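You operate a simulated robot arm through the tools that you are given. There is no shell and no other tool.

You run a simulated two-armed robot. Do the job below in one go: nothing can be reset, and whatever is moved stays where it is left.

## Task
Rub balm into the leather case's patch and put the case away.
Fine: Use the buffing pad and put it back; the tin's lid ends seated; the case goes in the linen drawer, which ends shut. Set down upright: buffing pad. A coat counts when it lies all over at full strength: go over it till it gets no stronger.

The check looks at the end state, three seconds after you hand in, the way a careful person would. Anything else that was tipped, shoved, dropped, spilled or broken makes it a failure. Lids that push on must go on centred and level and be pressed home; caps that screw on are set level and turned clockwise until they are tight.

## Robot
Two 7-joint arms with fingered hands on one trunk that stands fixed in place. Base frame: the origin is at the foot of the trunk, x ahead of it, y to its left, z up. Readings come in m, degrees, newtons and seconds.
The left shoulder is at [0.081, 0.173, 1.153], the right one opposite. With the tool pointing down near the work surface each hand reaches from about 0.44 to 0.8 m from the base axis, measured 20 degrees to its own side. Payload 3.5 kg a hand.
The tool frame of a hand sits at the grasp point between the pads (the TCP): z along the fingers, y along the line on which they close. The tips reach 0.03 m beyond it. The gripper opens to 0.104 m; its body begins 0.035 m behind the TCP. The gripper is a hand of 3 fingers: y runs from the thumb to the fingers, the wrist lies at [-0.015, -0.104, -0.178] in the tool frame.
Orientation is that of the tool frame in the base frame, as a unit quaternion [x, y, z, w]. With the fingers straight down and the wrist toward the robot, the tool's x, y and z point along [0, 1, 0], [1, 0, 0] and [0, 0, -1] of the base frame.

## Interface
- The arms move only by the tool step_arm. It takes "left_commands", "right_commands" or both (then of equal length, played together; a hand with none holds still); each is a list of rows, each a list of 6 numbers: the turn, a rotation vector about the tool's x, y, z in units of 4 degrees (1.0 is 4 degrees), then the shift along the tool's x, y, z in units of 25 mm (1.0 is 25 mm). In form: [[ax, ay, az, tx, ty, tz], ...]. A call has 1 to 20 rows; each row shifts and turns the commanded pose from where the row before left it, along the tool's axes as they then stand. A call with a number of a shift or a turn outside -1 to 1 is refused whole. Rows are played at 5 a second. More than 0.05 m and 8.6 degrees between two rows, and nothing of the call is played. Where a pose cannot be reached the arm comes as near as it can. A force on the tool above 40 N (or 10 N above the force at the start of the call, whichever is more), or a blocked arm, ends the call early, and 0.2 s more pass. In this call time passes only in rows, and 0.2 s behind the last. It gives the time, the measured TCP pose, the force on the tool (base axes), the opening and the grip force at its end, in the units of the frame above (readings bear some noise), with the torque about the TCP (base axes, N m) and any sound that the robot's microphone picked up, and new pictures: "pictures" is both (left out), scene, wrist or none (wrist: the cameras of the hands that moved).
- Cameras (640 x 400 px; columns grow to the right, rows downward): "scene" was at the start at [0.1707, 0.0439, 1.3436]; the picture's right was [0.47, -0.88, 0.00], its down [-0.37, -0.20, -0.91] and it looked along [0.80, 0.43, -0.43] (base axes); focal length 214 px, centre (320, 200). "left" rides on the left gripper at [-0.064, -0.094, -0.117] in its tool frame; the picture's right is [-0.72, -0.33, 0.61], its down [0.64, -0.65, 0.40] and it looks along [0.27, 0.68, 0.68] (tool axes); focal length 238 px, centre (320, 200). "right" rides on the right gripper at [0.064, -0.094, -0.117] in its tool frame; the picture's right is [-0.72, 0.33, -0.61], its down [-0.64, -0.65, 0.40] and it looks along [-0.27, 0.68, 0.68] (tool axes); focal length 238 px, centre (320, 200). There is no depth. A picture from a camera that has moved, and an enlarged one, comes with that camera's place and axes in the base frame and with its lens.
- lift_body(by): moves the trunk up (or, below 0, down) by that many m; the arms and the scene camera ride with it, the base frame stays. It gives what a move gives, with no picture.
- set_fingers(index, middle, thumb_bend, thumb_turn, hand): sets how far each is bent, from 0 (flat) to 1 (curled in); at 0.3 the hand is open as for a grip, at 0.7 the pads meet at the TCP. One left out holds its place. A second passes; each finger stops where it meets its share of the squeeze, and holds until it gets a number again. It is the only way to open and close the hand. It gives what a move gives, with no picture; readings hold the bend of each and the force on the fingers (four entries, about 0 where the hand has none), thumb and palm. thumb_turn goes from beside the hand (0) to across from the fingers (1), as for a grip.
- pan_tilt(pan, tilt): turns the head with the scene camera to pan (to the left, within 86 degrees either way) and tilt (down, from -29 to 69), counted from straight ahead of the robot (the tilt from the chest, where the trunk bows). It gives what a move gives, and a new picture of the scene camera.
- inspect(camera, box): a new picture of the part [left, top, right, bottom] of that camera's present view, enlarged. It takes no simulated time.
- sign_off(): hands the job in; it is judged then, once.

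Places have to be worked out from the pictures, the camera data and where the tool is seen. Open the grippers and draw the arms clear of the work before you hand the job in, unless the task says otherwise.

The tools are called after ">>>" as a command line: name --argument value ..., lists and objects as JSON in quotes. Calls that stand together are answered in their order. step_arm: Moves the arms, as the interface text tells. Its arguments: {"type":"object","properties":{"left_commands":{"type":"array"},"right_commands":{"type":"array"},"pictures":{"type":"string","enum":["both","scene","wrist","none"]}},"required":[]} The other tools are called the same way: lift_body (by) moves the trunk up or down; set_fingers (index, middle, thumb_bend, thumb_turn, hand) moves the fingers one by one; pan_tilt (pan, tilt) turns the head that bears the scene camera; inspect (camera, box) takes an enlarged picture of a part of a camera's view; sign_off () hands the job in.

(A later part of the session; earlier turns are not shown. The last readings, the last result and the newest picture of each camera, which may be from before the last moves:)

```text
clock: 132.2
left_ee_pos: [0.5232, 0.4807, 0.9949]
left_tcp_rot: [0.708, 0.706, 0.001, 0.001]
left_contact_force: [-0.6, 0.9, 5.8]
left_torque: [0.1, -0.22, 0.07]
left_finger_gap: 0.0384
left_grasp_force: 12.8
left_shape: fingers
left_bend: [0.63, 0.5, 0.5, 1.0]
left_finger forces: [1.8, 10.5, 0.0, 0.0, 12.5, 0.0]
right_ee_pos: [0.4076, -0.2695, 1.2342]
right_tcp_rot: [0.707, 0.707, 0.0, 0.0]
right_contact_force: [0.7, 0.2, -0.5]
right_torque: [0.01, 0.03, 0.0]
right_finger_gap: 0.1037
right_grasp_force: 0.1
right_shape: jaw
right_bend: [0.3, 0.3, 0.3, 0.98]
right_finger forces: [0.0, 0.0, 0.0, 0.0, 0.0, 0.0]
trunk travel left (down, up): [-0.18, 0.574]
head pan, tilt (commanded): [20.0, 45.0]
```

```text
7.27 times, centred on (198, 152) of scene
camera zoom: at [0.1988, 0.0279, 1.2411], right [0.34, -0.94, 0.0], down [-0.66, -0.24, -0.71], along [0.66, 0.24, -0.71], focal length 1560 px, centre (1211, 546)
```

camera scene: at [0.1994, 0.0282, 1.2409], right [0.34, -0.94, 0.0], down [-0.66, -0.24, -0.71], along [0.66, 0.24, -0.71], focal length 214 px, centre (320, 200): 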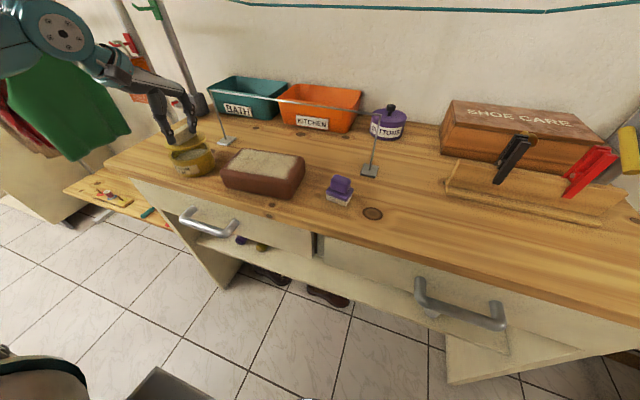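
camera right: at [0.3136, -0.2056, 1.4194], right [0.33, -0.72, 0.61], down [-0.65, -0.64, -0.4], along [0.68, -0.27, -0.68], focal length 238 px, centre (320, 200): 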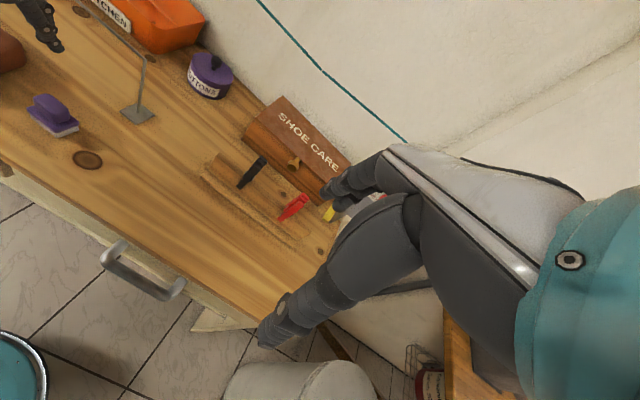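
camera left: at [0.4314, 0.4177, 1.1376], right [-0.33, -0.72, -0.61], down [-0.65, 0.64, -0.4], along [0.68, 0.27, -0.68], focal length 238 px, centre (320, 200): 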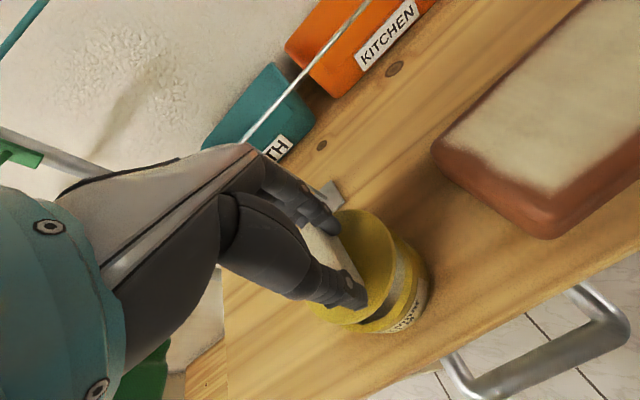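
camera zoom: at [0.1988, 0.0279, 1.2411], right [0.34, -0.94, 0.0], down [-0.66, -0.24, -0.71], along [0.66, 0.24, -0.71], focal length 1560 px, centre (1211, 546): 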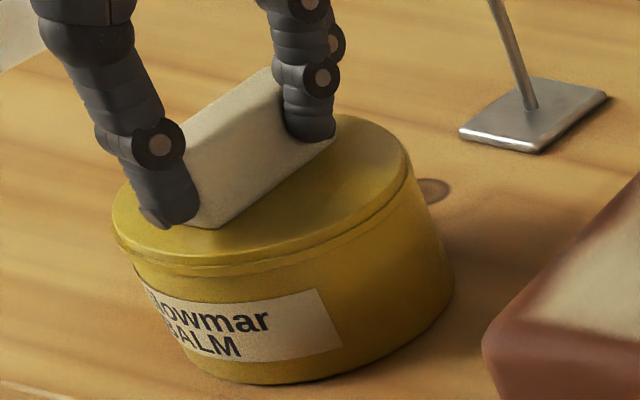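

The lid rests on the rim with ~6 N. I'll press a bit more while still holding it to see whether it goes home.

>>> step_arm --left_commands '[[0, 0, 0, 0, 0, 0.08], [0, 0, 0, 0, 0, 0.08], [0, 0, 0, 0, 0, 0.08]]' --pictures "none"

>>> inspect --camera "scene" --box '[170, 125, 225, 180]'

>>> inspect --camera "left" --box '[290, 200, 440, 330]'

```text
clock: 133.1
left_ee_pos: [0.5226, 0.4801, 0.9885]
left_tcp_rot: [0.708, 0.706, 0.002, 0.001]
left_contact_force: [1.5, 0.4, 20.9]
left_torque: [0.19, -0.23, -0.03]
left_finger_gap: 0.0351
left_grasp_force: 12.0
left_shape: fingers
left_bend: [0.65, 0.5, 0.51, 1.0]
left_finger forces: [2.0, 12.2, 0.0, 0.0, 10.5, 0.0]
right_ee_pos: [0.4068, -0.2709, 1.2343]
right_tcp_rot: [0.708, 0.706, 0.001, 0.0]
right_contact_force: [0.3, -0.6, 0.4]
right_torque: [0.01, 0.06, 0.02]
right_finger_gap: 0.1037
right_grasp_force: 0.1
right_shape: jaw
right_bend: [0.3, 0.3, 0.3, 0.98]
right_finger forces: [0.1, 0.0, 0.0, 0.0, 0.0, 0.1]
trunk travel left (down, up): [-0.18, 0.574]
head pan, tilt (commanded): [20.0, 45.0]
```

```text
7.27 times, centred on (198, 152) of scene
camera zoom: at [0.1984, 0.027, 1.2412], right [0.34, -0.94, 0.0], down [-0.66, -0.24, -0.71], along [0.67, 0.24, -0.71], focal length 1560 px, centre (1211, 546)
```

zoom: 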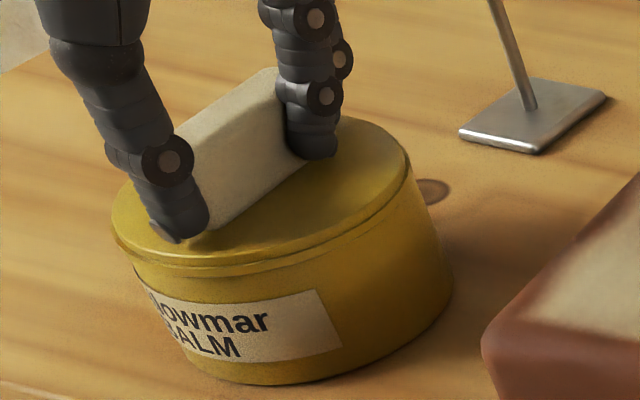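

```text
3.08 times, centred on (365, 265) of left
camera zoom: at [0.4272, 0.4166, 1.1047], right [-0.33, -0.72, -0.62], down [-0.65, 0.64, -0.41], along [0.69, 0.27, -0.68], focal length 733 px, centre (182, 0)
```

zoom: 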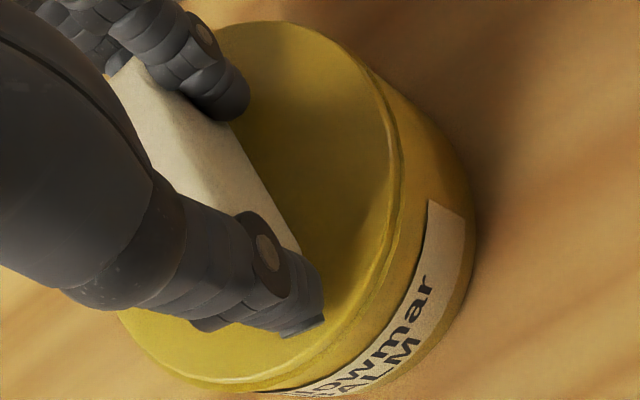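

The fingertips have slid down to the lid itself and are pressing with ~21 N. I'll release, rise, close the hand, and press straight down on the handle's centre instead.

>>> step_arm --left_commands '[[0, 0, 0, 0, 0, -0.16]]' --pictures "none"

>>> set_fingers --hand "left" --index 0.3 --middle 0.3 --thumb_bend 0.3

>>> step_arm --left_commands '[[0, 0, 0, 0, 0, -0.6], [0, 0, 0, 0, 0, -1], [0, 0, 0, 0, 0, -1], [0, 0, 0, 0, 0, 0]]' --pictures "both"

>>> inspect --camera "scene" --box '[170, 125, 225, 180]'

>>> inspect --camera "left" --box '[300, 200, 460, 340]'

```text
clock: 133.4
left_ee_pos: [0.5218, 0.4806, 0.9903]
left_tcp_rot: [0.708, 0.706, -0.002, -0.001]
left_contact_force: [3.1, -1.8, 8.3]
left_torque: [0.09, -0.36, -0.06]
left_finger_gap: 0.0349
left_grasp_force: 11.9
left_shape: fingers
left_bend: [0.65, 0.5, 0.52, 1.0]
left_finger forces: [2.5, 12.1, 0.0, 0.0, 9.7, 0.0]
right_ee_pos: [0.4079, -0.272, 1.2336]
right_tcp_rot: [0.708, 0.706, 0.001, 0.0]
right_contact_force: [0.3, -0.9, 0.6]
right_torque: [0.0, 0.02, -0.01]
right_finger_gap: 0.1034
right_grasp_force: 0.1
right_shape: jaw
right_bend: [0.3, 0.3, 0.3, 0.98]
right_finger forces: [0.0, 0.0, 0.0, 0.0, 0.0, 0.0]
trunk travel left (down, up): [-0.18, 0.574]
head pan, tilt (commanded): [20.0, 45.0]
```

```text
clock: 134.4
left_ee_pos: [0.5217, 0.4822, 0.9918]
left_tcp_rot: [0.708, 0.706, 0.0, 0.0]
left_contact_force: [-0.8, -1.0, -0.3]
left_torque: [-0.01, 0.01, 0.01]
left_finger_gap: 0.1027
left_grasp_force: 0.1
left_shape: fingers
left_bend: [0.3, 0.3, 0.3, 0.98]
left_finger forces: [0.0, 0.1, 0.0, 0.0, 0.0, 0.0]
right_ee_pos: [0.4075, -0.27, 1.2347]
right_tcp_rot: [0.708, 0.706, 0.0, 0.0]
right_contact_force: [0.5, -0.1, 0.2]
right_torque: [0.0, -0.01, 0.0]
right_finger_gap: 0.1039
right_grasp_force: 0.0
right_shape: jaw
right_bend: [0.3, 0.3, 0.3, 0.98]
right_finger forces: [0.1, 0.0, 0.1, 0.0, 0.0, 0.1]
trunk travel left (down, up): [-0.18, 0.574]
head pan, tilt (commanded): [20.0, 45.0]
heard: snap
```

```text
clock: 135.4
left_ee_pos: [0.5246, 0.4811, 1.0554]
left_tcp_rot: [0.708, 0.707, 0.0, -0.001]
left_contact_force: [0.1, -0.5, 1.3]
left_torque: [0.02, 0.0, -0.01]
left_finger_gap: 0.1027
left_grasp_force: 0.0
left_shape: fingers
left_bend: [0.3, 0.3, 0.3, 0.98]
left_finger forces: [0.1, 0.0, 0.1, 0.0, 0.1, 0.1]
right_ee_pos: [0.4085, -0.2708, 1.2343]
right_tcp_rot: [0.708, 0.707, 0.0, 0.001]
right_contact_force: [-0.5, 0.0, -0.3]
right_torque: [0.02, 0.01, 0.02]
right_finger_gap: 0.1036
right_grasp_force: 0.0
right_shape: jaw
right_bend: [0.3, 0.3, 0.3, 0.98]
right_finger forces: [0.0, 0.0, 0.0, 0.1, 0.1, 0.0]
trunk travel left (down, up): [-0.18, 0.574]
head pan, tilt (commanded): [20.0, 45.0]
camera scene: at [0.1995, 0.0283, 1.2408], right [0.34, -0.94, 0.0], down [-0.66, -0.24, -0.71], along [0.66, 0.24, -0.71], focal length 214 px, centre (320, 200)
camera left: at [0.4299, 0.4166, 1.1715], right [-0.33, -0.72, -0.61], down [-0.65, 0.64, -0.4], along [0.68, 0.27, -0.68], focal length 238 px, centre (320, 200)
```

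scene: 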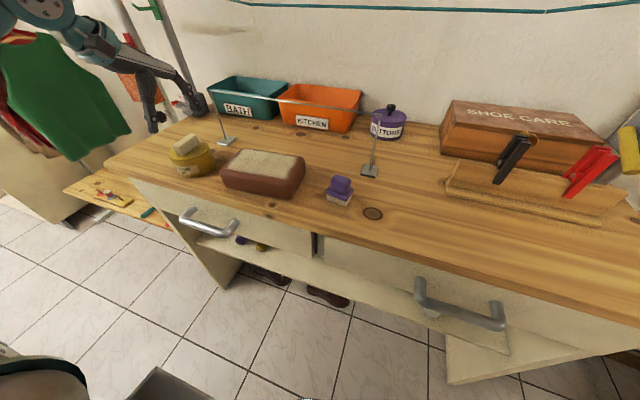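
left: 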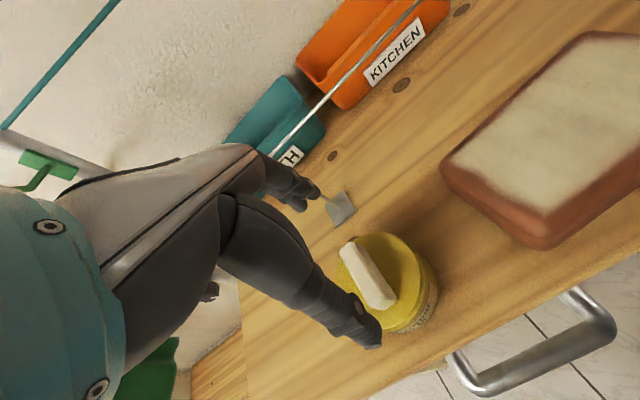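

```text
7.27 times, centred on (198, 152) of scene
camera zoom: at [0.1995, 0.0283, 1.2408], right [0.34, -0.94, 0.0], down [-0.66, -0.24, -0.71], along [0.66, 0.24, -0.71], focal length 1560 px, centre (1211, 546)
```

zoom: 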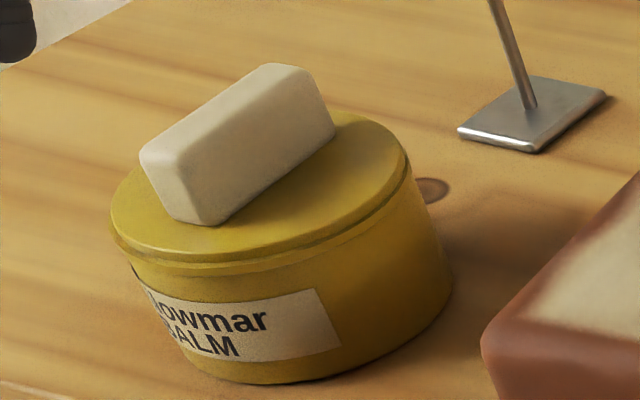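

```text
2.86 times, centred on (380, 270) of left
camera zoom: at [0.4299, 0.4166, 1.1715], right [-0.33, -0.72, -0.61], down [-0.65, 0.64, -0.4], along [0.68, 0.27, -0.68], focal length 681 px, centre (149, 0)
```

zoom: 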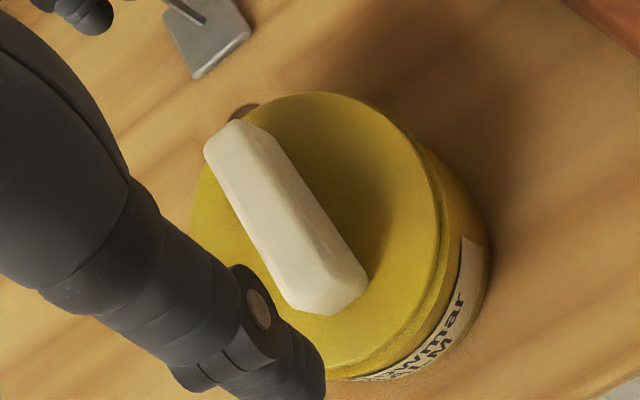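

I heard a snap when releasing: the lid clicked on, level and centred. To be sure it's fully home I'll close the hand and press gently on the handle's centre.

>>> set_fingers --hand "left" --index 0.7 --middle 0.7 --thumb_bend 0.7

>>> step_arm --left_commands '[[0, 0, 0, 0.26, 0, 0.5], [0, 0, 0, 0, 0, 0.6], [0, 0, 0, 0, 0, 0.5], [0, 0, 0, 0, 0, 0.2], [0, 0, 0, 0, 0, 0]]' --pictures "none"

>>> inspect --camera "scene" --box '[165, 110, 235, 180]'

>>> inspect --camera "left" --box '[280, 190, 440, 330]'

```text
clock: 136.4
left_ee_pos: [0.5252, 0.4795, 1.0554]
left_tcp_rot: [0.707, 0.707, 0.0, -0.001]
left_contact_force: [-0.3, -0.6, -0.2]
left_torque: [0.0, 0.01, 0.01]
left_finger_gap: 0.0017
left_grasp_force: 0.2
left_shape: fingers
left_bend: [0.7, 0.7, 0.7, 1.0]
left_finger forces: [0.0, 0.0, 0.0, 0.0, 0.0, 0.0]
right_ee_pos: [0.4079, -0.2711, 1.2331]
right_tcp_rot: [0.707, 0.707, 0.0, 0.0]
right_contact_force: [-0.2, 0.1, -0.1]
right_torque: [0.01, 0.02, -0.01]
right_finger_gap: 0.1037
right_grasp_force: 0.1
right_shape: jaw
right_bend: [0.3, 0.3, 0.3, 0.98]
right_finger forces: [0.0, 0.0, 0.0, 0.0, 0.0, 0.0]
trunk travel left (down, up): [-0.18, 0.574]
head pan, tilt (commanded): [20.0, 45.0]
```

```text
clock: 137.7
left_ee_pos: [0.5244, 0.4879, 1.0132]
left_tcp_rot: [0.708, 0.707, 0.002, 0.0]
left_contact_force: [-1.5, 0.8, 6.5]
left_torque: [-0.02, 0.13, 0.01]
left_finger_gap: 0.0015
left_grasp_force: 3.0
left_shape: fingers
left_bend: [0.7, 0.7, 0.7, 1.0]
left_finger forces: [0.2, 0.0, 0.0, 0.1, 6.0, 0.1]
right_ee_pos: [0.4074, -0.2696, 1.2342]
right_tcp_rot: [0.708, 0.707, 0.0, -0.001]
right_contact_force: [-0.6, 1.1, -0.4]
right_torque: [0.01, -0.01, 0.01]
right_finger_gap: 0.1035
right_grasp_force: 0.0
right_shape: jaw
right_bend: [0.3, 0.3, 0.3, 0.98]
right_finger forces: [0.0, 0.1, 0.0, 0.0, 0.0, 0.0]
trunk travel left (down, up): [-0.18, 0.574]
head pan, tilt (commanded): [20.0, 45.0]
```

```text
5.71 times, centred on (200, 145) of scene
camera zoom: at [0.1988, 0.0278, 1.2411], right [0.34, -0.94, 0.0], down [-0.66, -0.24, -0.71], along [0.66, 0.24, -0.71], focal length 1226 px, centre (1006, 514)
```

zoom: 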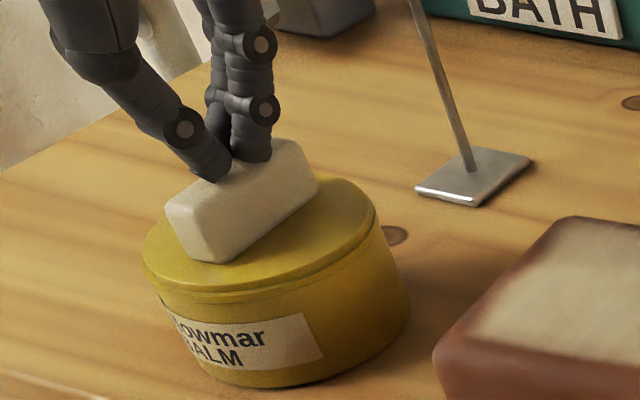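

```text
2.86 times, centred on (360, 260) of left
camera zoom: at [0.4284, 0.424, 1.1273], right [-0.33, -0.72, -0.62], down [-0.65, 0.64, -0.4], along [0.69, 0.27, -0.68], focal length 681 px, centre (206, 29)
```

zoom: 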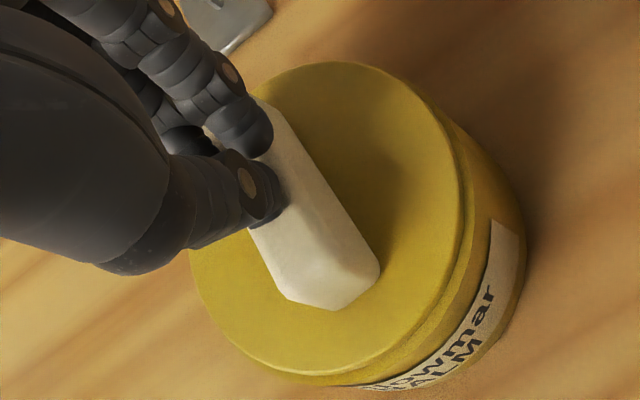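

The closed fingertips rest on the handle's middle with 6.5 N. Pressing a little harder, straight down.

>>> step_arm --left_commands '[[0, 0, 0, 0, 0, 0.1], [0, 0, 0, 0, 0, 0.1], [0, 0, 0, 0, 0, 0]]' --pictures "none"

>>> step_arm --left_commands '[[0, 0, 0, 0, 0, -0.3], [0, 0, 0, 0, 0, -1], [0, 0, 0, 0, 0, -1], [0, 0, 0, 0, -1, -1], [0, 0, 0, 0, -1, 0], [0, 0, 0, 0, -1, 0]]' --pictures "both"

>>> inspect --camera "scene" --box '[170, 125, 225, 180]'

```text
clock: 138.4
left_ee_pos: [0.5219, 0.4866, 1.0109]
left_tcp_rot: [0.708, 0.706, 0.006, 0.003]
left_contact_force: [2.0, 4.8, 30.4]
left_torque: [0.04, -0.02, 0.05]
left_finger_gap: 0.0009
left_grasp_force: 15.8
left_shape: fingers
left_bend: [0.69, 0.7, 0.7, 1.0]
left_finger forces: [14.0, 0.9, 0.1, 0.0, 16.3, 0.1]
right_ee_pos: [0.4062, -0.2704, 1.2338]
right_tcp_rot: [0.708, 0.707, 0.0, 0.0]
right_contact_force: [-0.1, -0.4, -0.4]
right_torque: [0.02, 0.03, -0.01]
right_finger_gap: 0.1038
right_grasp_force: 0.1
right_shape: jaw
right_bend: [0.3, 0.3, 0.3, 0.98]
right_finger forces: [0.0, 0.0, 0.0, 0.0, 0.1, 0.0]
trunk travel left (down, up): [-0.18, 0.574]
head pan, tilt (commanded): [20.0, 45.0]
```

```text
clock: 139.8
left_ee_pos: [0.4488, 0.489, 1.0884]
left_tcp_rot: [0.708, 0.706, -0.001, -0.001]
left_contact_force: [0.0, 0.2, -0.7]
left_torque: [-0.03, -0.02, 0.01]
left_finger_gap: 0.0011
left_grasp_force: 0.1
left_shape: fingers
left_bend: [0.7, 0.7, 0.7, 1.0]
left_finger forces: [0.1, 0.0, 0.0, 0.0, 0.0, 0.0]
right_ee_pos: [0.4087, -0.2689, 1.2336]
right_tcp_rot: [0.708, 0.706, 0.001, 0.0]
right_contact_force: [0.2, 0.4, 0.1]
right_torque: [0.03, 0.01, -0.01]
right_finger_gap: 0.1037
right_grasp_force: 0.1
right_shape: jaw
right_bend: [0.3, 0.3, 0.3, 0.98]
right_finger forces: [0.1, 0.1, 0.1, 0.1, 0.1, 0.0]
trunk travel left (down, up): [-0.18, 0.574]
head pan, tilt (commanded): [20.0, 45.0]
camera scene: at [0.2, 0.0284, 1.2407], right [0.34, -0.94, 0.0], down [-0.66, -0.24, -0.71], along [0.66, 0.24, -0.71], focal length 214 px, centre (320, 200)
camera left: at [0.353, 0.425, 1.2047], right [-0.33, -0.72, -0.61], down [-0.65, 0.64, -0.4], along [0.68, 0.27, -0.68], focal length 238 px, centre (320, 200)
```

scene: 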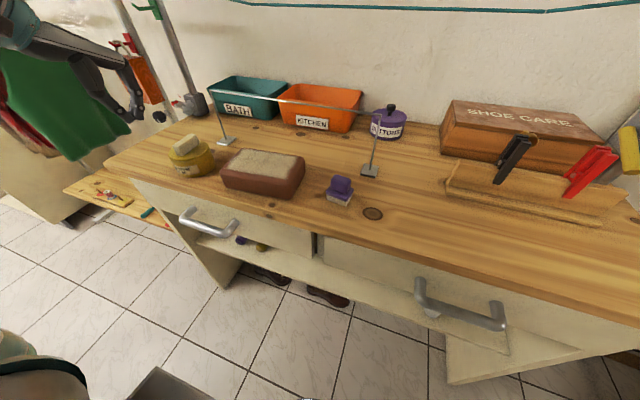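
left: 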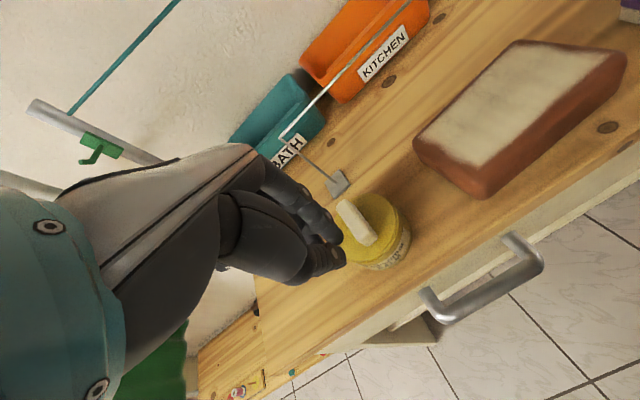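

```text
7.27 times, centred on (198, 152) of scene
camera zoom: at [0.2, 0.0284, 1.2407], right [0.34, -0.94, 0.0], down [-0.66, -0.24, -0.71], along [0.66, 0.24, -0.71], focal length 1560 px, centre (1211, 546)
```

zoom: 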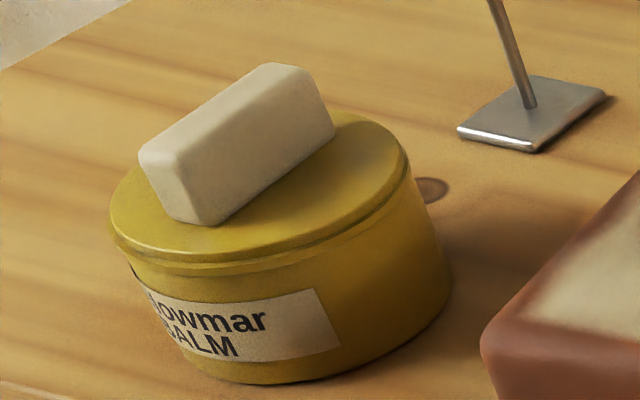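

Pressed with 30 N and nothing moved further, so the lid is home. Next: the drawers. I'll zoom on the left drawer's handle from both cameras to measure it.

>>> inspect --camera "left" --box '[390, 200, 570, 350]'

>>> inspect --camera "scene" --box '[165, 190, 265, 260]'

>>> inspect --camera "scene" --box '[100, 150, 340, 300]'

```text
2.67 times, centred on (480, 275) of left
camera zoom: at [0.353, 0.425, 1.2047], right [-0.33, -0.72, -0.61], down [-0.65, 0.64, -0.4], along [0.68, 0.27, -0.68], focal length 636 px, centre (-107, 0)
```

zoom: 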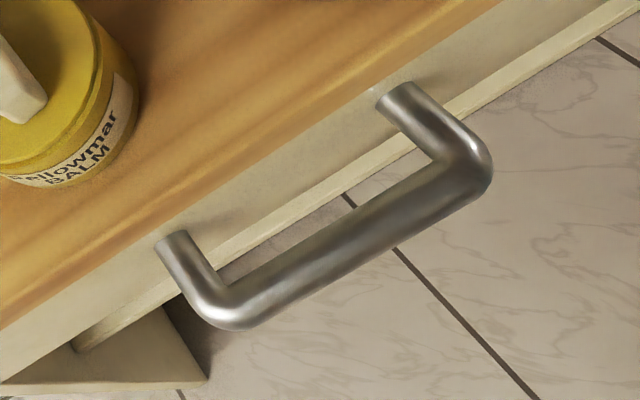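

```text
5.71 times, centred on (215, 225) of scene
camera zoom: at [0.2, 0.0284, 1.2407], right [0.34, -0.94, 0.0], down [-0.66, -0.24, -0.71], along [0.66, 0.24, -0.71], focal length 1226 px, centre (920, 57)
```

zoom: 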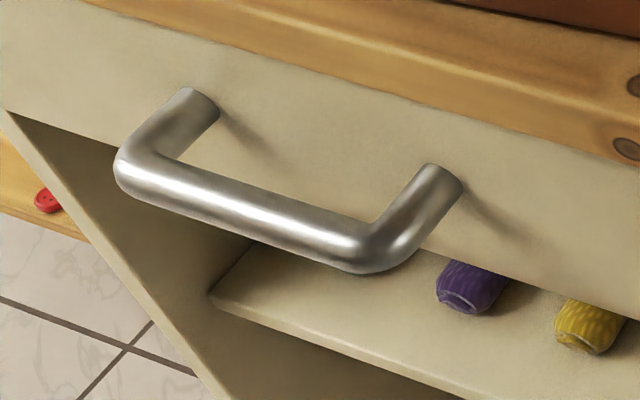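

```text
2.67 times, centred on (220, 225) of scene
camera zoom: at [0.2, 0.0284, 1.2407], right [0.34, -0.94, 0.0], down [-0.66, -0.24, -0.71], along [0.66, 0.24, -0.71], focal length 572 px, centre (587, 133)
```

zoom: 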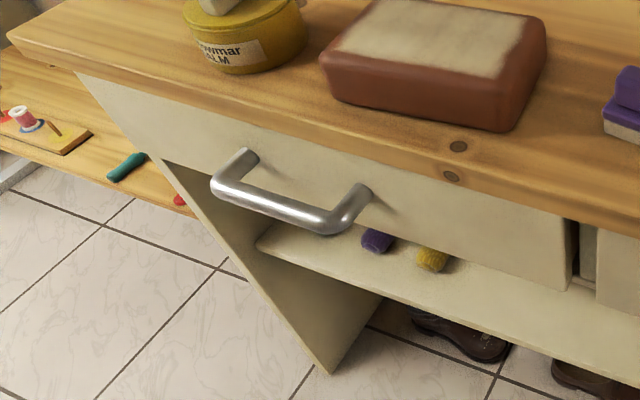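

Handle bar: x≈0.416, y 0.36–0.49, z≈0.80, drawer face x≈0.464, bench edge x≈0.452. Working that low and close needs the shoulder higher, so I'll raise the trunk and open the left hand partway.

>>> lift_body --by 0.17

>>> set_fingers --hand "left" --index 0.5 --middle 0.5 --thumb_bend 0.5

>>> step_arm --left_commands '[[0, 0, 0, -0.5, -0.8, 0.5], [0, 0, 0, -0.5, -0.8, 0.7], [0, 0, 0, -0.5, -0.8, 0.9], [0, 0, 0, -0.5, -0.8, 1], [0, 0, 0, -0.5, -0.8, 1], [0, 0, 0, 0, 0, 1]]' --pictures "both"

```text
clock: 141.8
left_ee_pos: [0.4485, 0.4884, 1.2582]
left_tcp_rot: [0.707, 0.707, 0.0, 0.0]
left_contact_force: [0.1, -0.1, -0.7]
left_torque: [-0.02, 0.01, -0.03]
left_finger_gap: 0.001
left_grasp_force: 0.1
left_shape: fingers
left_bend: [0.7, 0.7, 0.7, 1.0]
left_finger forces: [0.0, 0.1, 0.1, 0.0, 0.1, 0.0]
right_ee_pos: [0.4086, -0.2687, 1.4031]
right_tcp_rot: [0.707, 0.707, 0.0, 0.0]
right_contact_force: [0.9, 0.2, -0.8]
right_torque: [-0.01, 0.03, 0.0]
right_finger_gap: 0.1037
right_grasp_force: 0.1
right_shape: jaw
right_bend: [0.3, 0.3, 0.3, 0.98]
right_finger forces: [0.1, 0.0, 0.0, 0.0, 0.0, 0.0]
trunk travel left (down, up): [-0.35, 0.404]
head pan, tilt (commanded): [20.0, 45.0]
```

```text
clock: 142.8
left_ee_pos: [0.4469, 0.4875, 1.2586]
left_tcp_rot: [0.708, 0.707, -0.001, 0.0]
left_contact_force: [0.0, -0.2, 0.8]
left_torque: [0.02, -0.01, 0.0]
left_finger_gap: 0.0514
left_grasp_force: 0.0
left_shape: fingers
left_bend: [0.5, 0.5, 0.5, 1.0]
left_finger forces: [0.1, 0.0, 0.1, 0.1, 0.1, 0.0]
right_ee_pos: [0.4087, -0.2698, 1.4035]
right_tcp_rot: [0.708, 0.707, 0.0, 0.0]
right_contact_force: [-0.7, 1.4, -0.1]
right_torque: [0.01, 0.04, 0.02]
right_finger_gap: 0.1037
right_grasp_force: 0.1
right_shape: jaw
right_bend: [0.3, 0.3, 0.3, 0.98]
right_finger forces: [0.0, 0.0, 0.0, 0.0, 0.0, 0.0]
trunk travel left (down, up): [-0.35, 0.404]
head pan, tilt (commanded): [20.0, 45.0]
```

```text
clock: 144.2
left_ee_pos: [0.3462, 0.4232, 1.1326]
left_tcp_rot: [0.707, 0.707, 0.0, 0.0]
left_contact_force: [0.3, 0.6, -0.6]
left_torque: [0.0, 0.0, 0.02]
left_finger_gap: 0.0515
left_grasp_force: 0.0
left_shape: fingers
left_bend: [0.5, 0.5, 0.5, 1.0]
left_finger forces: [0.0, 0.0, 0.0, 0.1, 0.0, 0.0]
right_ee_pos: [0.4095, -0.2694, 1.4042]
right_tcp_rot: [0.707, 0.707, 0.0, 0.0]
right_contact_force: [0.5, 0.0, 0.1]
right_torque: [0.01, 0.02, 0.0]
right_finger_gap: 0.1036
right_grasp_force: 0.1
right_shape: jaw
right_bend: [0.3, 0.3, 0.3, 0.98]
right_finger forces: [0.1, 0.0, 0.0, 0.0, 0.0, 0.1]
trunk travel left (down, up): [-0.35, 0.404]
head pan, tilt (commanded): [20.0, 45.0]
camera scene: at [0.1293, 0.0287, 1.4149], right [0.34, -0.94, 0.0], down [-0.66, -0.24, -0.71], along [0.66, 0.24, -0.71], focal length 214 px, centre (320, 200)
camera left: at [0.2524, 0.3608, 1.2469], right [-0.33, -0.72, -0.61], down [-0.65, 0.64, -0.4], along [0.68, 0.27, -0.68], focal length 238 px, centre (320, 200)
```

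scene: 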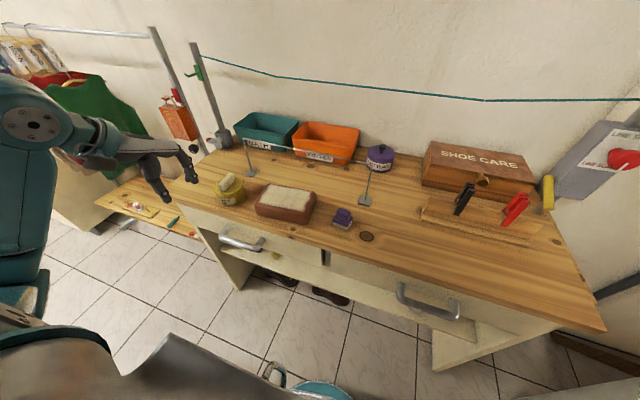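
left: 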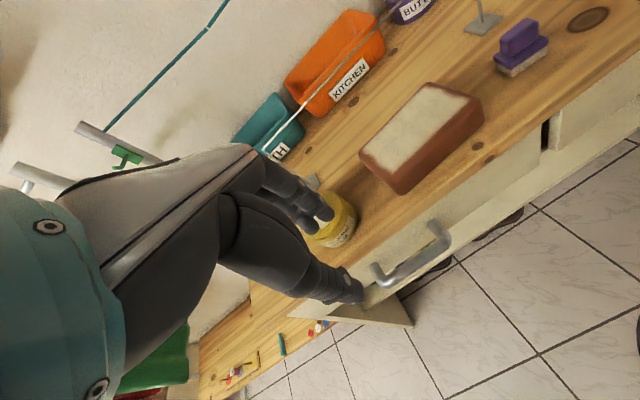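

Now I'll pitch the hand 44° so the fingers point forward and down toward the handle.

>>> step_arm --left_commands '[[-1, 0, 0, 0, 0, 0], [-1, 0, 0, 0, 0, 0], [-1, 0, 0, 0, 0, 0], [-1, 0, 0, 0, 0, 0], [-1, 0, 0, 0, 0, 0], [-1, 0, 0, 0, 0, 0], [-1, 0, 0, 0, 0, 0], [-1, 0, 0, 0, 0, 0], [-1, 0, 0, 0, 0, 0], [-1, 0, 0, 0, 0, 0], [-1, 0, 0, 0, 0, 0]]' --pictures "both"

```text
clock: 146.6
left_ee_pos: [0.3492, 0.429, 1.1313]
left_tcp_rot: [0.656, 0.654, 0.265, 0.266]
left_contact_force: [-0.1, -0.2, -0.7]
left_torque: [-0.02, -0.02, 0.0]
left_finger_gap: 0.0513
left_grasp_force: 0.1
left_shape: fingers
left_bend: [0.5, 0.5, 0.5, 1.0]
left_finger forces: [0.0, 0.1, 0.0, 0.0, 0.0, 0.0]
left hand out of reach, approached as far as the arm can: row 8
right_ee_pos: [0.4097, -0.2696, 1.4035]
right_tcp_rot: [0.707, 0.707, 0.0, 0.0]
right_contact_force: [-0.4, -0.5, 0.3]
right_torque: [-0.01, 0.06, 0.02]
right_finger_gap: 0.1038
right_grasp_force: 0.2
right_shape: jaw
right_bend: [0.3, 0.3, 0.3, 0.98]
right_finger forces: [0.0, 0.0, 0.0, 0.0, 0.0, 0.0]
trunk travel left (down, up): [-0.35, 0.404]
head pan, tilt (commanded): [20.0, 45.0]
camera scene: at [0.1288, 0.0281, 1.415], right [0.34, -0.94, 0.0], down [-0.66, -0.24, -0.71], along [0.66, 0.24, -0.71], focal length 214 px, centre (320, 200)
camera left: at [0.2, 0.366, 1.1481], right [0.19, -0.72, -0.67], down [-0.19, 0.64, -0.74], along [0.96, 0.27, -0.01], focal length 238 px, centre (320, 200)
```

scene: 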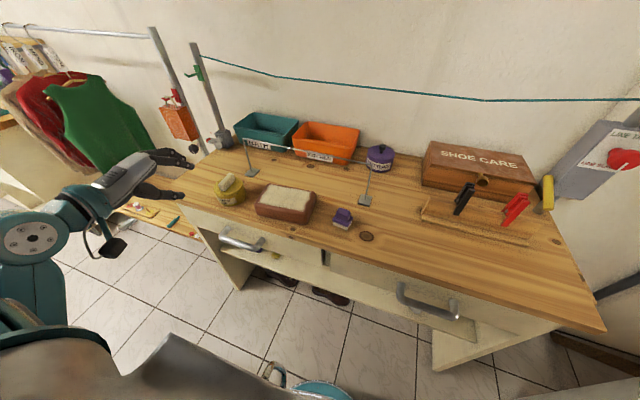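
left: 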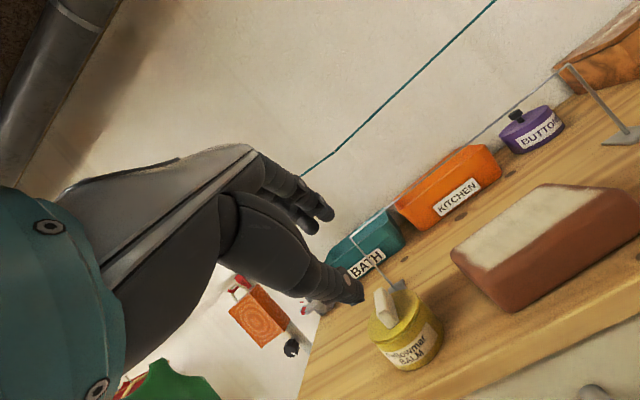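

The hand is pitched correctly. Now I'll lower it straight down in front of the bench to just short of the handle.

>>> step_arm --left_commands '[[0, 0, 0, 0, -0.82, 0.85], [0, 0, 0, 0, -0.82, 0.85], [0, 0, 0, 0, -0.82, 0.85], [0, 0, 0, 0, -0.82, 0.85], [0, 0, 0, 0, -0.82, 0.85], [0, 0, 0, 0, -0.82, 0.85], [0, 0, 0, 0, -0.82, 0.85], [0, 0, 0, 0, -0.82, 0.85], [0, 0, 0, 0, 0, 0]]' --pictures "both"

>>> inspect --camera "left" --box '[240, 160, 480, 400]'

>>> inspect --camera "scene" --box '[150, 150, 290, 270]'

```text
clock: 148.6
left_ee_pos: [0.3494, 0.4294, 0.897]
left_tcp_rot: [0.656, 0.655, 0.265, 0.265]
left_contact_force: [0.5, -0.1, 0.3]
left_torque: [0.01, 0.02, 0.01]
left_finger_gap: 0.0516
left_grasp_force: 0.1
left_shape: fingers
left_bend: [0.5, 0.5, 0.5, 1.0]
left_finger forces: [0.0, 0.0, 0.0, 0.0, 0.0, 0.1]
right_ee_pos: [0.4072, -0.2699, 1.4037]
right_tcp_rot: [0.708, 0.707, -0.001, 0.0]
right_contact_force: [-0.1, -0.7, 0.3]
right_torque: [0.01, -0.05, -0.05]
right_finger_gap: 0.1037
right_grasp_force: 0.0
right_shape: jaw
right_bend: [0.3, 0.3, 0.3, 0.98]
right_finger forces: [0.0, 0.0, 0.1, 0.0, 0.0, 0.0]
trunk travel left (down, up): [-0.35, 0.404]
head pan, tilt (commanded): [20.0, 45.0]
camera scene: at [0.1287, 0.0283, 1.415], right [0.34, -0.94, 0.0], down [-0.66, -0.24, -0.71], along [0.66, 0.24, -0.71], focal length 214 px, centre (320, 200)
camera left: at [0.2001, 0.367, 0.9148], right [0.19, -0.72, -0.67], down [-0.19, 0.64, -0.74], along [0.96, 0.27, -0.01], focal length 238 px, centre (320, 200)
```

scene: 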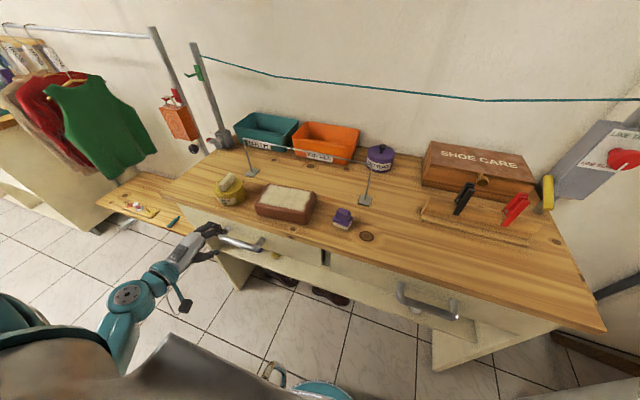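
left: 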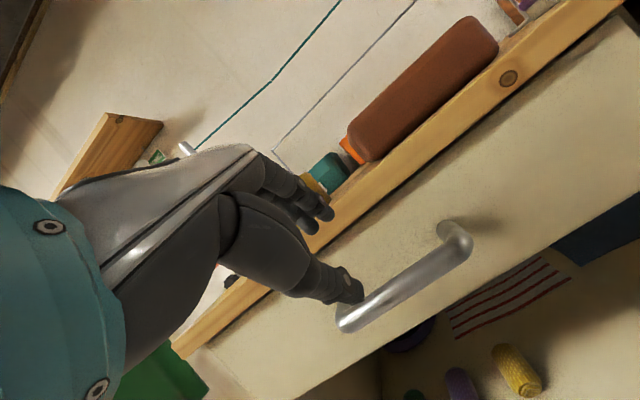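

```text
1.67 times, centred on (360, 280) of left
camera zoom: at [0.2001, 0.367, 0.9148], right [0.19, -0.72, -0.67], down [-0.19, 0.64, -0.74], along [0.96, 0.27, -0.01], focal length 397 px, centre (253, 67)
```

zoom: 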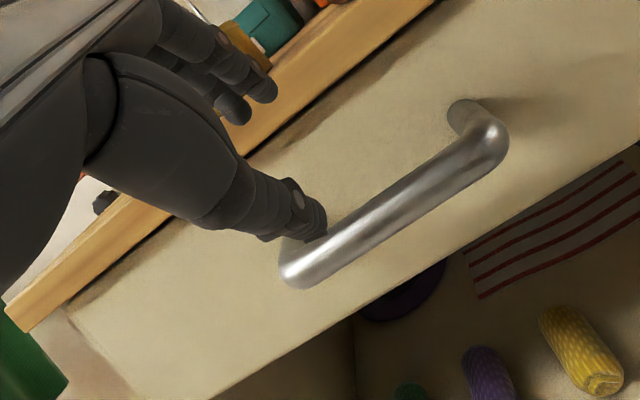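

```text
3.33 times, centred on (220, 210) of scene
camera zoom: at [0.1287, 0.0283, 1.415], right [0.34, -0.94, 0.0], down [-0.66, -0.24, -0.71], along [0.66, 0.24, -0.71], focal length 715 px, centre (653, 167)
```

zoom: 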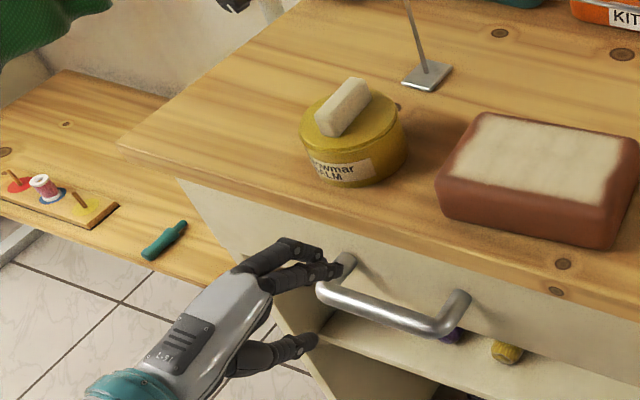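

The drawer front carries no label; a folded striped cloth and wool lie on the shelf below. The hand is lined up with the bar's middle, so I'll shift it onto the bar's axis and advance most of the way.

>>> step_arm --left_commands '[[0, 0, 0, -0.17, -0.79, 0], [0, 0, 0, 0, 0, 0.9], [0, 0, 0, 0, 0, 0.9], [0, 0, 0, 0, 0, 0.8], [0, 0, 0, 0, 0, 0]]' --pictures "none"

>>> inspect --camera "left" --box '[240, 160, 480, 400]'

>>> inspect --camera "scene" --box '[170, 200, 290, 280]'

```text
clock: 149.8
left_ee_pos: [0.3831, 0.4273, 0.8358]
left_tcp_rot: [0.656, 0.655, 0.265, 0.265]
left_contact_force: [-0.9, 0.0, 0.2]
left_torque: [-0.07, -0.02, -0.01]
left_finger_gap: 0.0515
left_grasp_force: 0.0
left_shape: fingers
left_bend: [0.5, 0.5, 0.5, 1.0]
left_finger forces: [0.0, 0.0, 0.0, 0.1, 0.1, 0.0]
right_ee_pos: [0.4075, -0.2698, 1.4035]
right_tcp_rot: [0.707, 0.707, 0.0, 0.0]
right_contact_force: [-0.9, -0.5, 0.3]
right_torque: [-0.02, -0.03, 0.03]
right_finger_gap: 0.1035
right_grasp_force: 0.0
right_shape: jaw
right_bend: [0.3, 0.3, 0.3, 0.98]
right_finger forces: [0.0, 0.0, 0.0, 0.0, 0.0, 0.0]
trunk travel left (down, up): [-0.35, 0.404]
head pan, tilt (commanded): [20.0, 45.0]
```

```text
1.67 times, centred on (360, 280) of left
camera zoom: at [0.2324, 0.3629, 0.8536], right [0.19, -0.72, -0.67], down [-0.19, 0.64, -0.74], along [0.96, 0.27, -0.01], focal length 397 px, centre (253, 67)
```

zoom: 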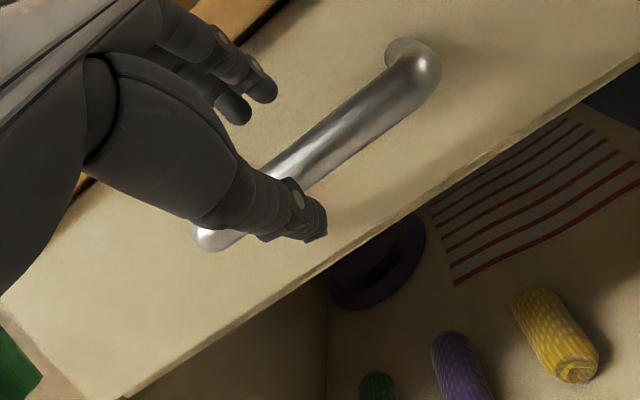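

```text
5.00 times, centred on (230, 240) of scene
camera zoom: at [0.1285, 0.0282, 1.415], right [0.34, -0.94, 0.0], down [-0.66, -0.24, -0.71], along [0.66, 0.24, -0.71], focal length 1072 px, centre (770, 0)
```

zoom: 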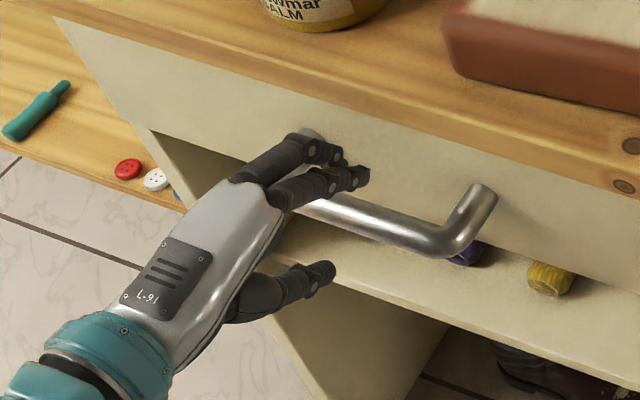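

The fingers are above the bar and the thumb below it, as wanted. Advancing the last ~3 cm, then closing on the bar.

>>> step_arm --left_commands '[[0, 0, 0, 0, 0, 0.5], [0, 0, 0, 0, 0, 0.5], [0, 0, 0, 0, 0, 0.3]]' --pictures "none"

>>> inspect --camera "scene" --box '[170, 200, 290, 280]'

>>> inspect --camera "left" --box '[240, 160, 480, 400]'

```text
clock: 150.6
left_ee_pos: [0.4036, 0.4258, 0.8113]
left_tcp_rot: [0.656, 0.655, 0.265, 0.265]
left_contact_force: [0.9, 0.0, 0.9]
left_torque: [-0.05, -0.04, -0.02]
left_finger_gap: 0.0515
left_grasp_force: 0.1
left_shape: fingers
left_bend: [0.5, 0.5, 0.5, 1.0]
left_finger forces: [0.0, 0.0, 0.1, 0.0, 0.1, 0.0]
right_ee_pos: [0.4087, -0.2687, 1.4041]
right_tcp_rot: [0.708, 0.707, -0.001, 0.0]
right_contact_force: [-0.3, 0.1, 0.0]
right_torque: [0.01, -0.01, 0.0]
right_finger_gap: 0.1037
right_grasp_force: 0.1
right_shape: jaw
right_bend: [0.3, 0.3, 0.3, 0.98]
right_finger forces: [0.0, 0.1, 0.1, 0.0, 0.1, 0.0]
trunk travel left (down, up): [-0.35, 0.404]
head pan, tilt (commanded): [20.0, 45.0]
```

```text
5.00 times, centred on (230, 240) of scene
camera zoom: at [0.1289, 0.0282, 1.415], right [0.34, -0.94, 0.0], down [-0.66, -0.24, -0.71], along [0.66, 0.24, -0.71], focal length 1072 px, centre (770, 0)
```

zoom: 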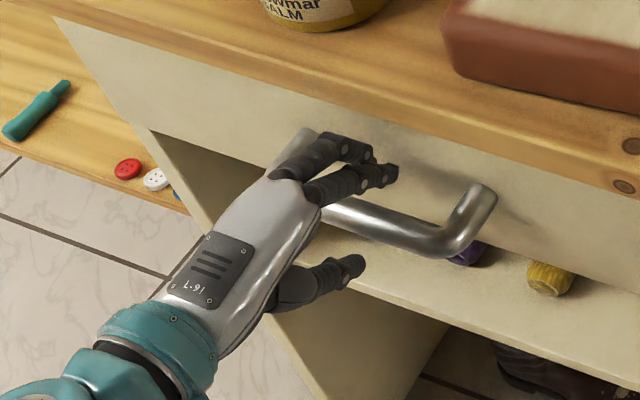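

```text
1.67 times, centred on (360, 280) of left
camera zoom: at [0.2541, 0.363, 0.8285], right [0.19, -0.72, -0.67], down [-0.19, 0.64, -0.74], along [0.96, 0.27, -0.01], focal length 397 px, centre (253, 67)
```

zoom: 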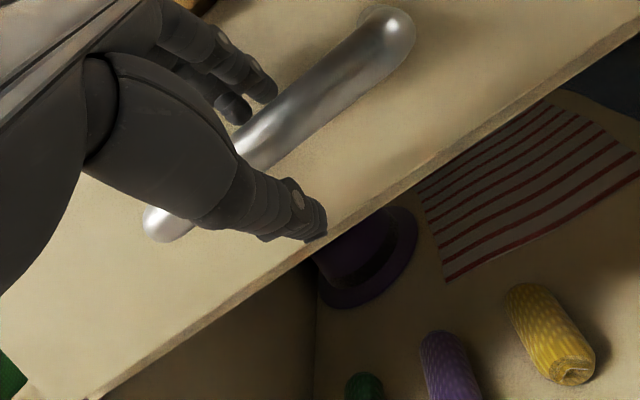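

The bar is between the fingers and thumb. Closing the grip.

>>> set_fingers --hand "left" --index 0.8 --middle 0.8 --thumb_bend 0.75

>>> inspect --camera "scene" --box '[170, 200, 290, 280]'

```text
clock: 151.6
left_ee_pos: [0.4045, 0.4272, 0.8105]
left_tcp_rot: [0.656, 0.655, 0.264, 0.265]
left_contact_force: [1.3, 1.2, -3.3]
left_torque: [-0.01, 0.02, -0.03]
left_finger_gap: 0.0093
left_grasp_force: 19.3
left_shape: fingers
left_bend: [0.75, 0.75, 0.65, 1.0]
left_finger forces: [10.4, 10.3, 0.0, 0.1, 17.3, 0.1]
right_ee_pos: [0.4085, -0.2694, 1.4041]
right_tcp_rot: [0.707, 0.707, 0.0, -0.001]
right_contact_force: [-0.9, 0.3, 0.2]
right_torque: [0.0, -0.02, -0.01]
right_finger_gap: 0.1036
right_grasp_force: 0.1
right_shape: jaw
right_bend: [0.3, 0.3, 0.3, 0.98]
right_finger forces: [0.0, 0.0, 0.0, 0.0, 0.0, 0.1]
trunk travel left (down, up): [-0.35, 0.404]
head pan, tilt (commanded): [20.0, 45.0]
```

```text
5.00 times, centred on (230, 240) of scene
camera zoom: at [0.1291, 0.0284, 1.4149], right [0.34, -0.94, 0.0], down [-0.66, -0.24, -0.71], along [0.66, 0.24, -0.71], focal length 1072 px, centre (770, 0)
```

zoom: 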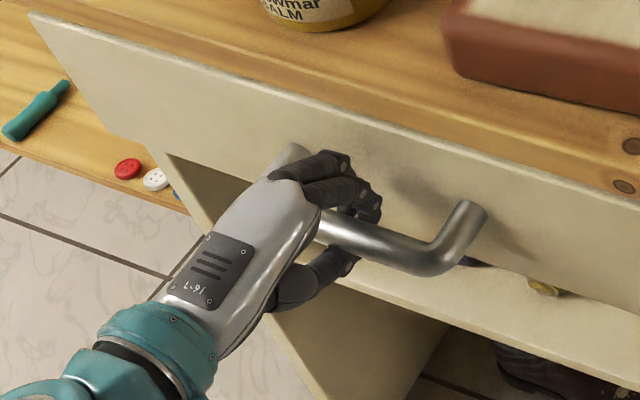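

The bar is gripped with ~20 N and the drawer has already crept out a little. Pulling straight back toward the robot.

>>> step_arm --left_commands '[[0, 0, 0, 0, -0.36, -0.35], [0, 0, 0, 0, -0.5, -0.48], [0, 0, 0, 0, -0.6, -0.58], [0, 0, 0, 0, -0.6, -0.58], [0, 0, 0, 0, 0, 0]]' --pictures "both"

>>> inspect --camera "scene" --box '[160, 170, 330, 290]'

```text
clock: 152.8
left_ee_pos: [0.3313, 0.4244, 0.8102]
left_tcp_rot: [0.657, 0.655, 0.264, 0.265]
left_contact_force: [-0.3, 5.7, -2.5]
left_torque: [0.05, 0.04, -0.05]
left_finger_gap: 0.0089
left_grasp_force: 18.4
left_shape: fingers
left_bend: [0.76, 0.75, 0.65, 1.0]
left_finger forces: [9.6, 10.2, 0.0, 0.0, 17.6, 0.0]
right_ee_pos: [0.407, -0.2696, 1.4046]
right_tcp_rot: [0.708, 0.707, 0.0, 0.0]
right_contact_force: [0.8, 0.7, -0.1]
right_torque: [-0.04, 0.0, 0.01]
right_finger_gap: 0.1037
right_grasp_force: 0.1
right_shape: jaw
right_bend: [0.3, 0.3, 0.3, 0.98]
right_finger forces: [0.1, 0.1, 0.0, 0.0, 0.1, 0.1]
trunk travel left (down, up): [-0.35, 0.404]
head pan, tilt (commanded): [20.0, 45.0]
camera scene: at [0.129, 0.0288, 1.4149], right [0.34, -0.94, 0.0], down [-0.66, -0.24, -0.71], along [0.66, 0.24, -0.71], focal length 214 px, centre (320, 200)
camera left: at [0.1808, 0.3625, 0.8278], right [0.19, -0.72, -0.67], down [-0.19, 0.64, -0.74], along [0.96, 0.27, -0.01], focal length 238 px, centre (320, 200)
```

scene: 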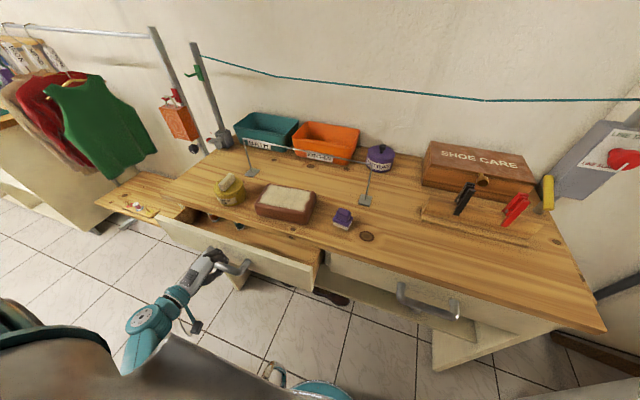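
left: 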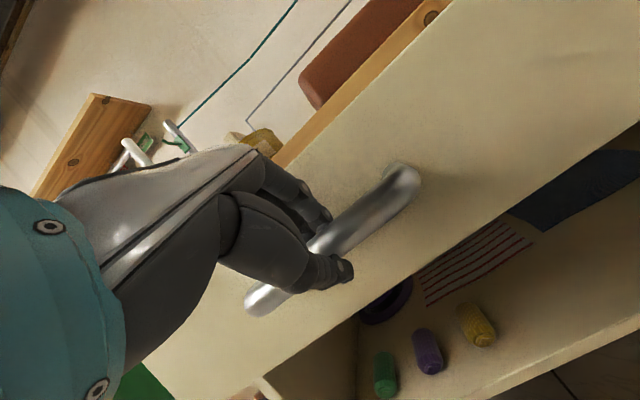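

```text
3.33 times, centred on (245, 230) of scene
camera zoom: at [0.129, 0.0288, 1.4149], right [0.34, -0.94, 0.0], down [-0.66, -0.24, -0.71], along [0.66, 0.24, -0.71], focal length 715 px, centre (570, 100)
```

zoom: 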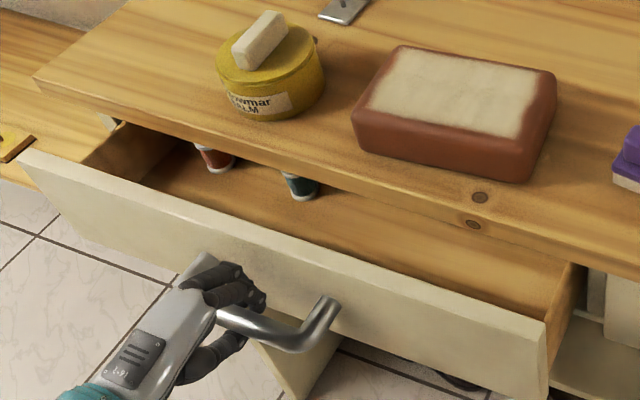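

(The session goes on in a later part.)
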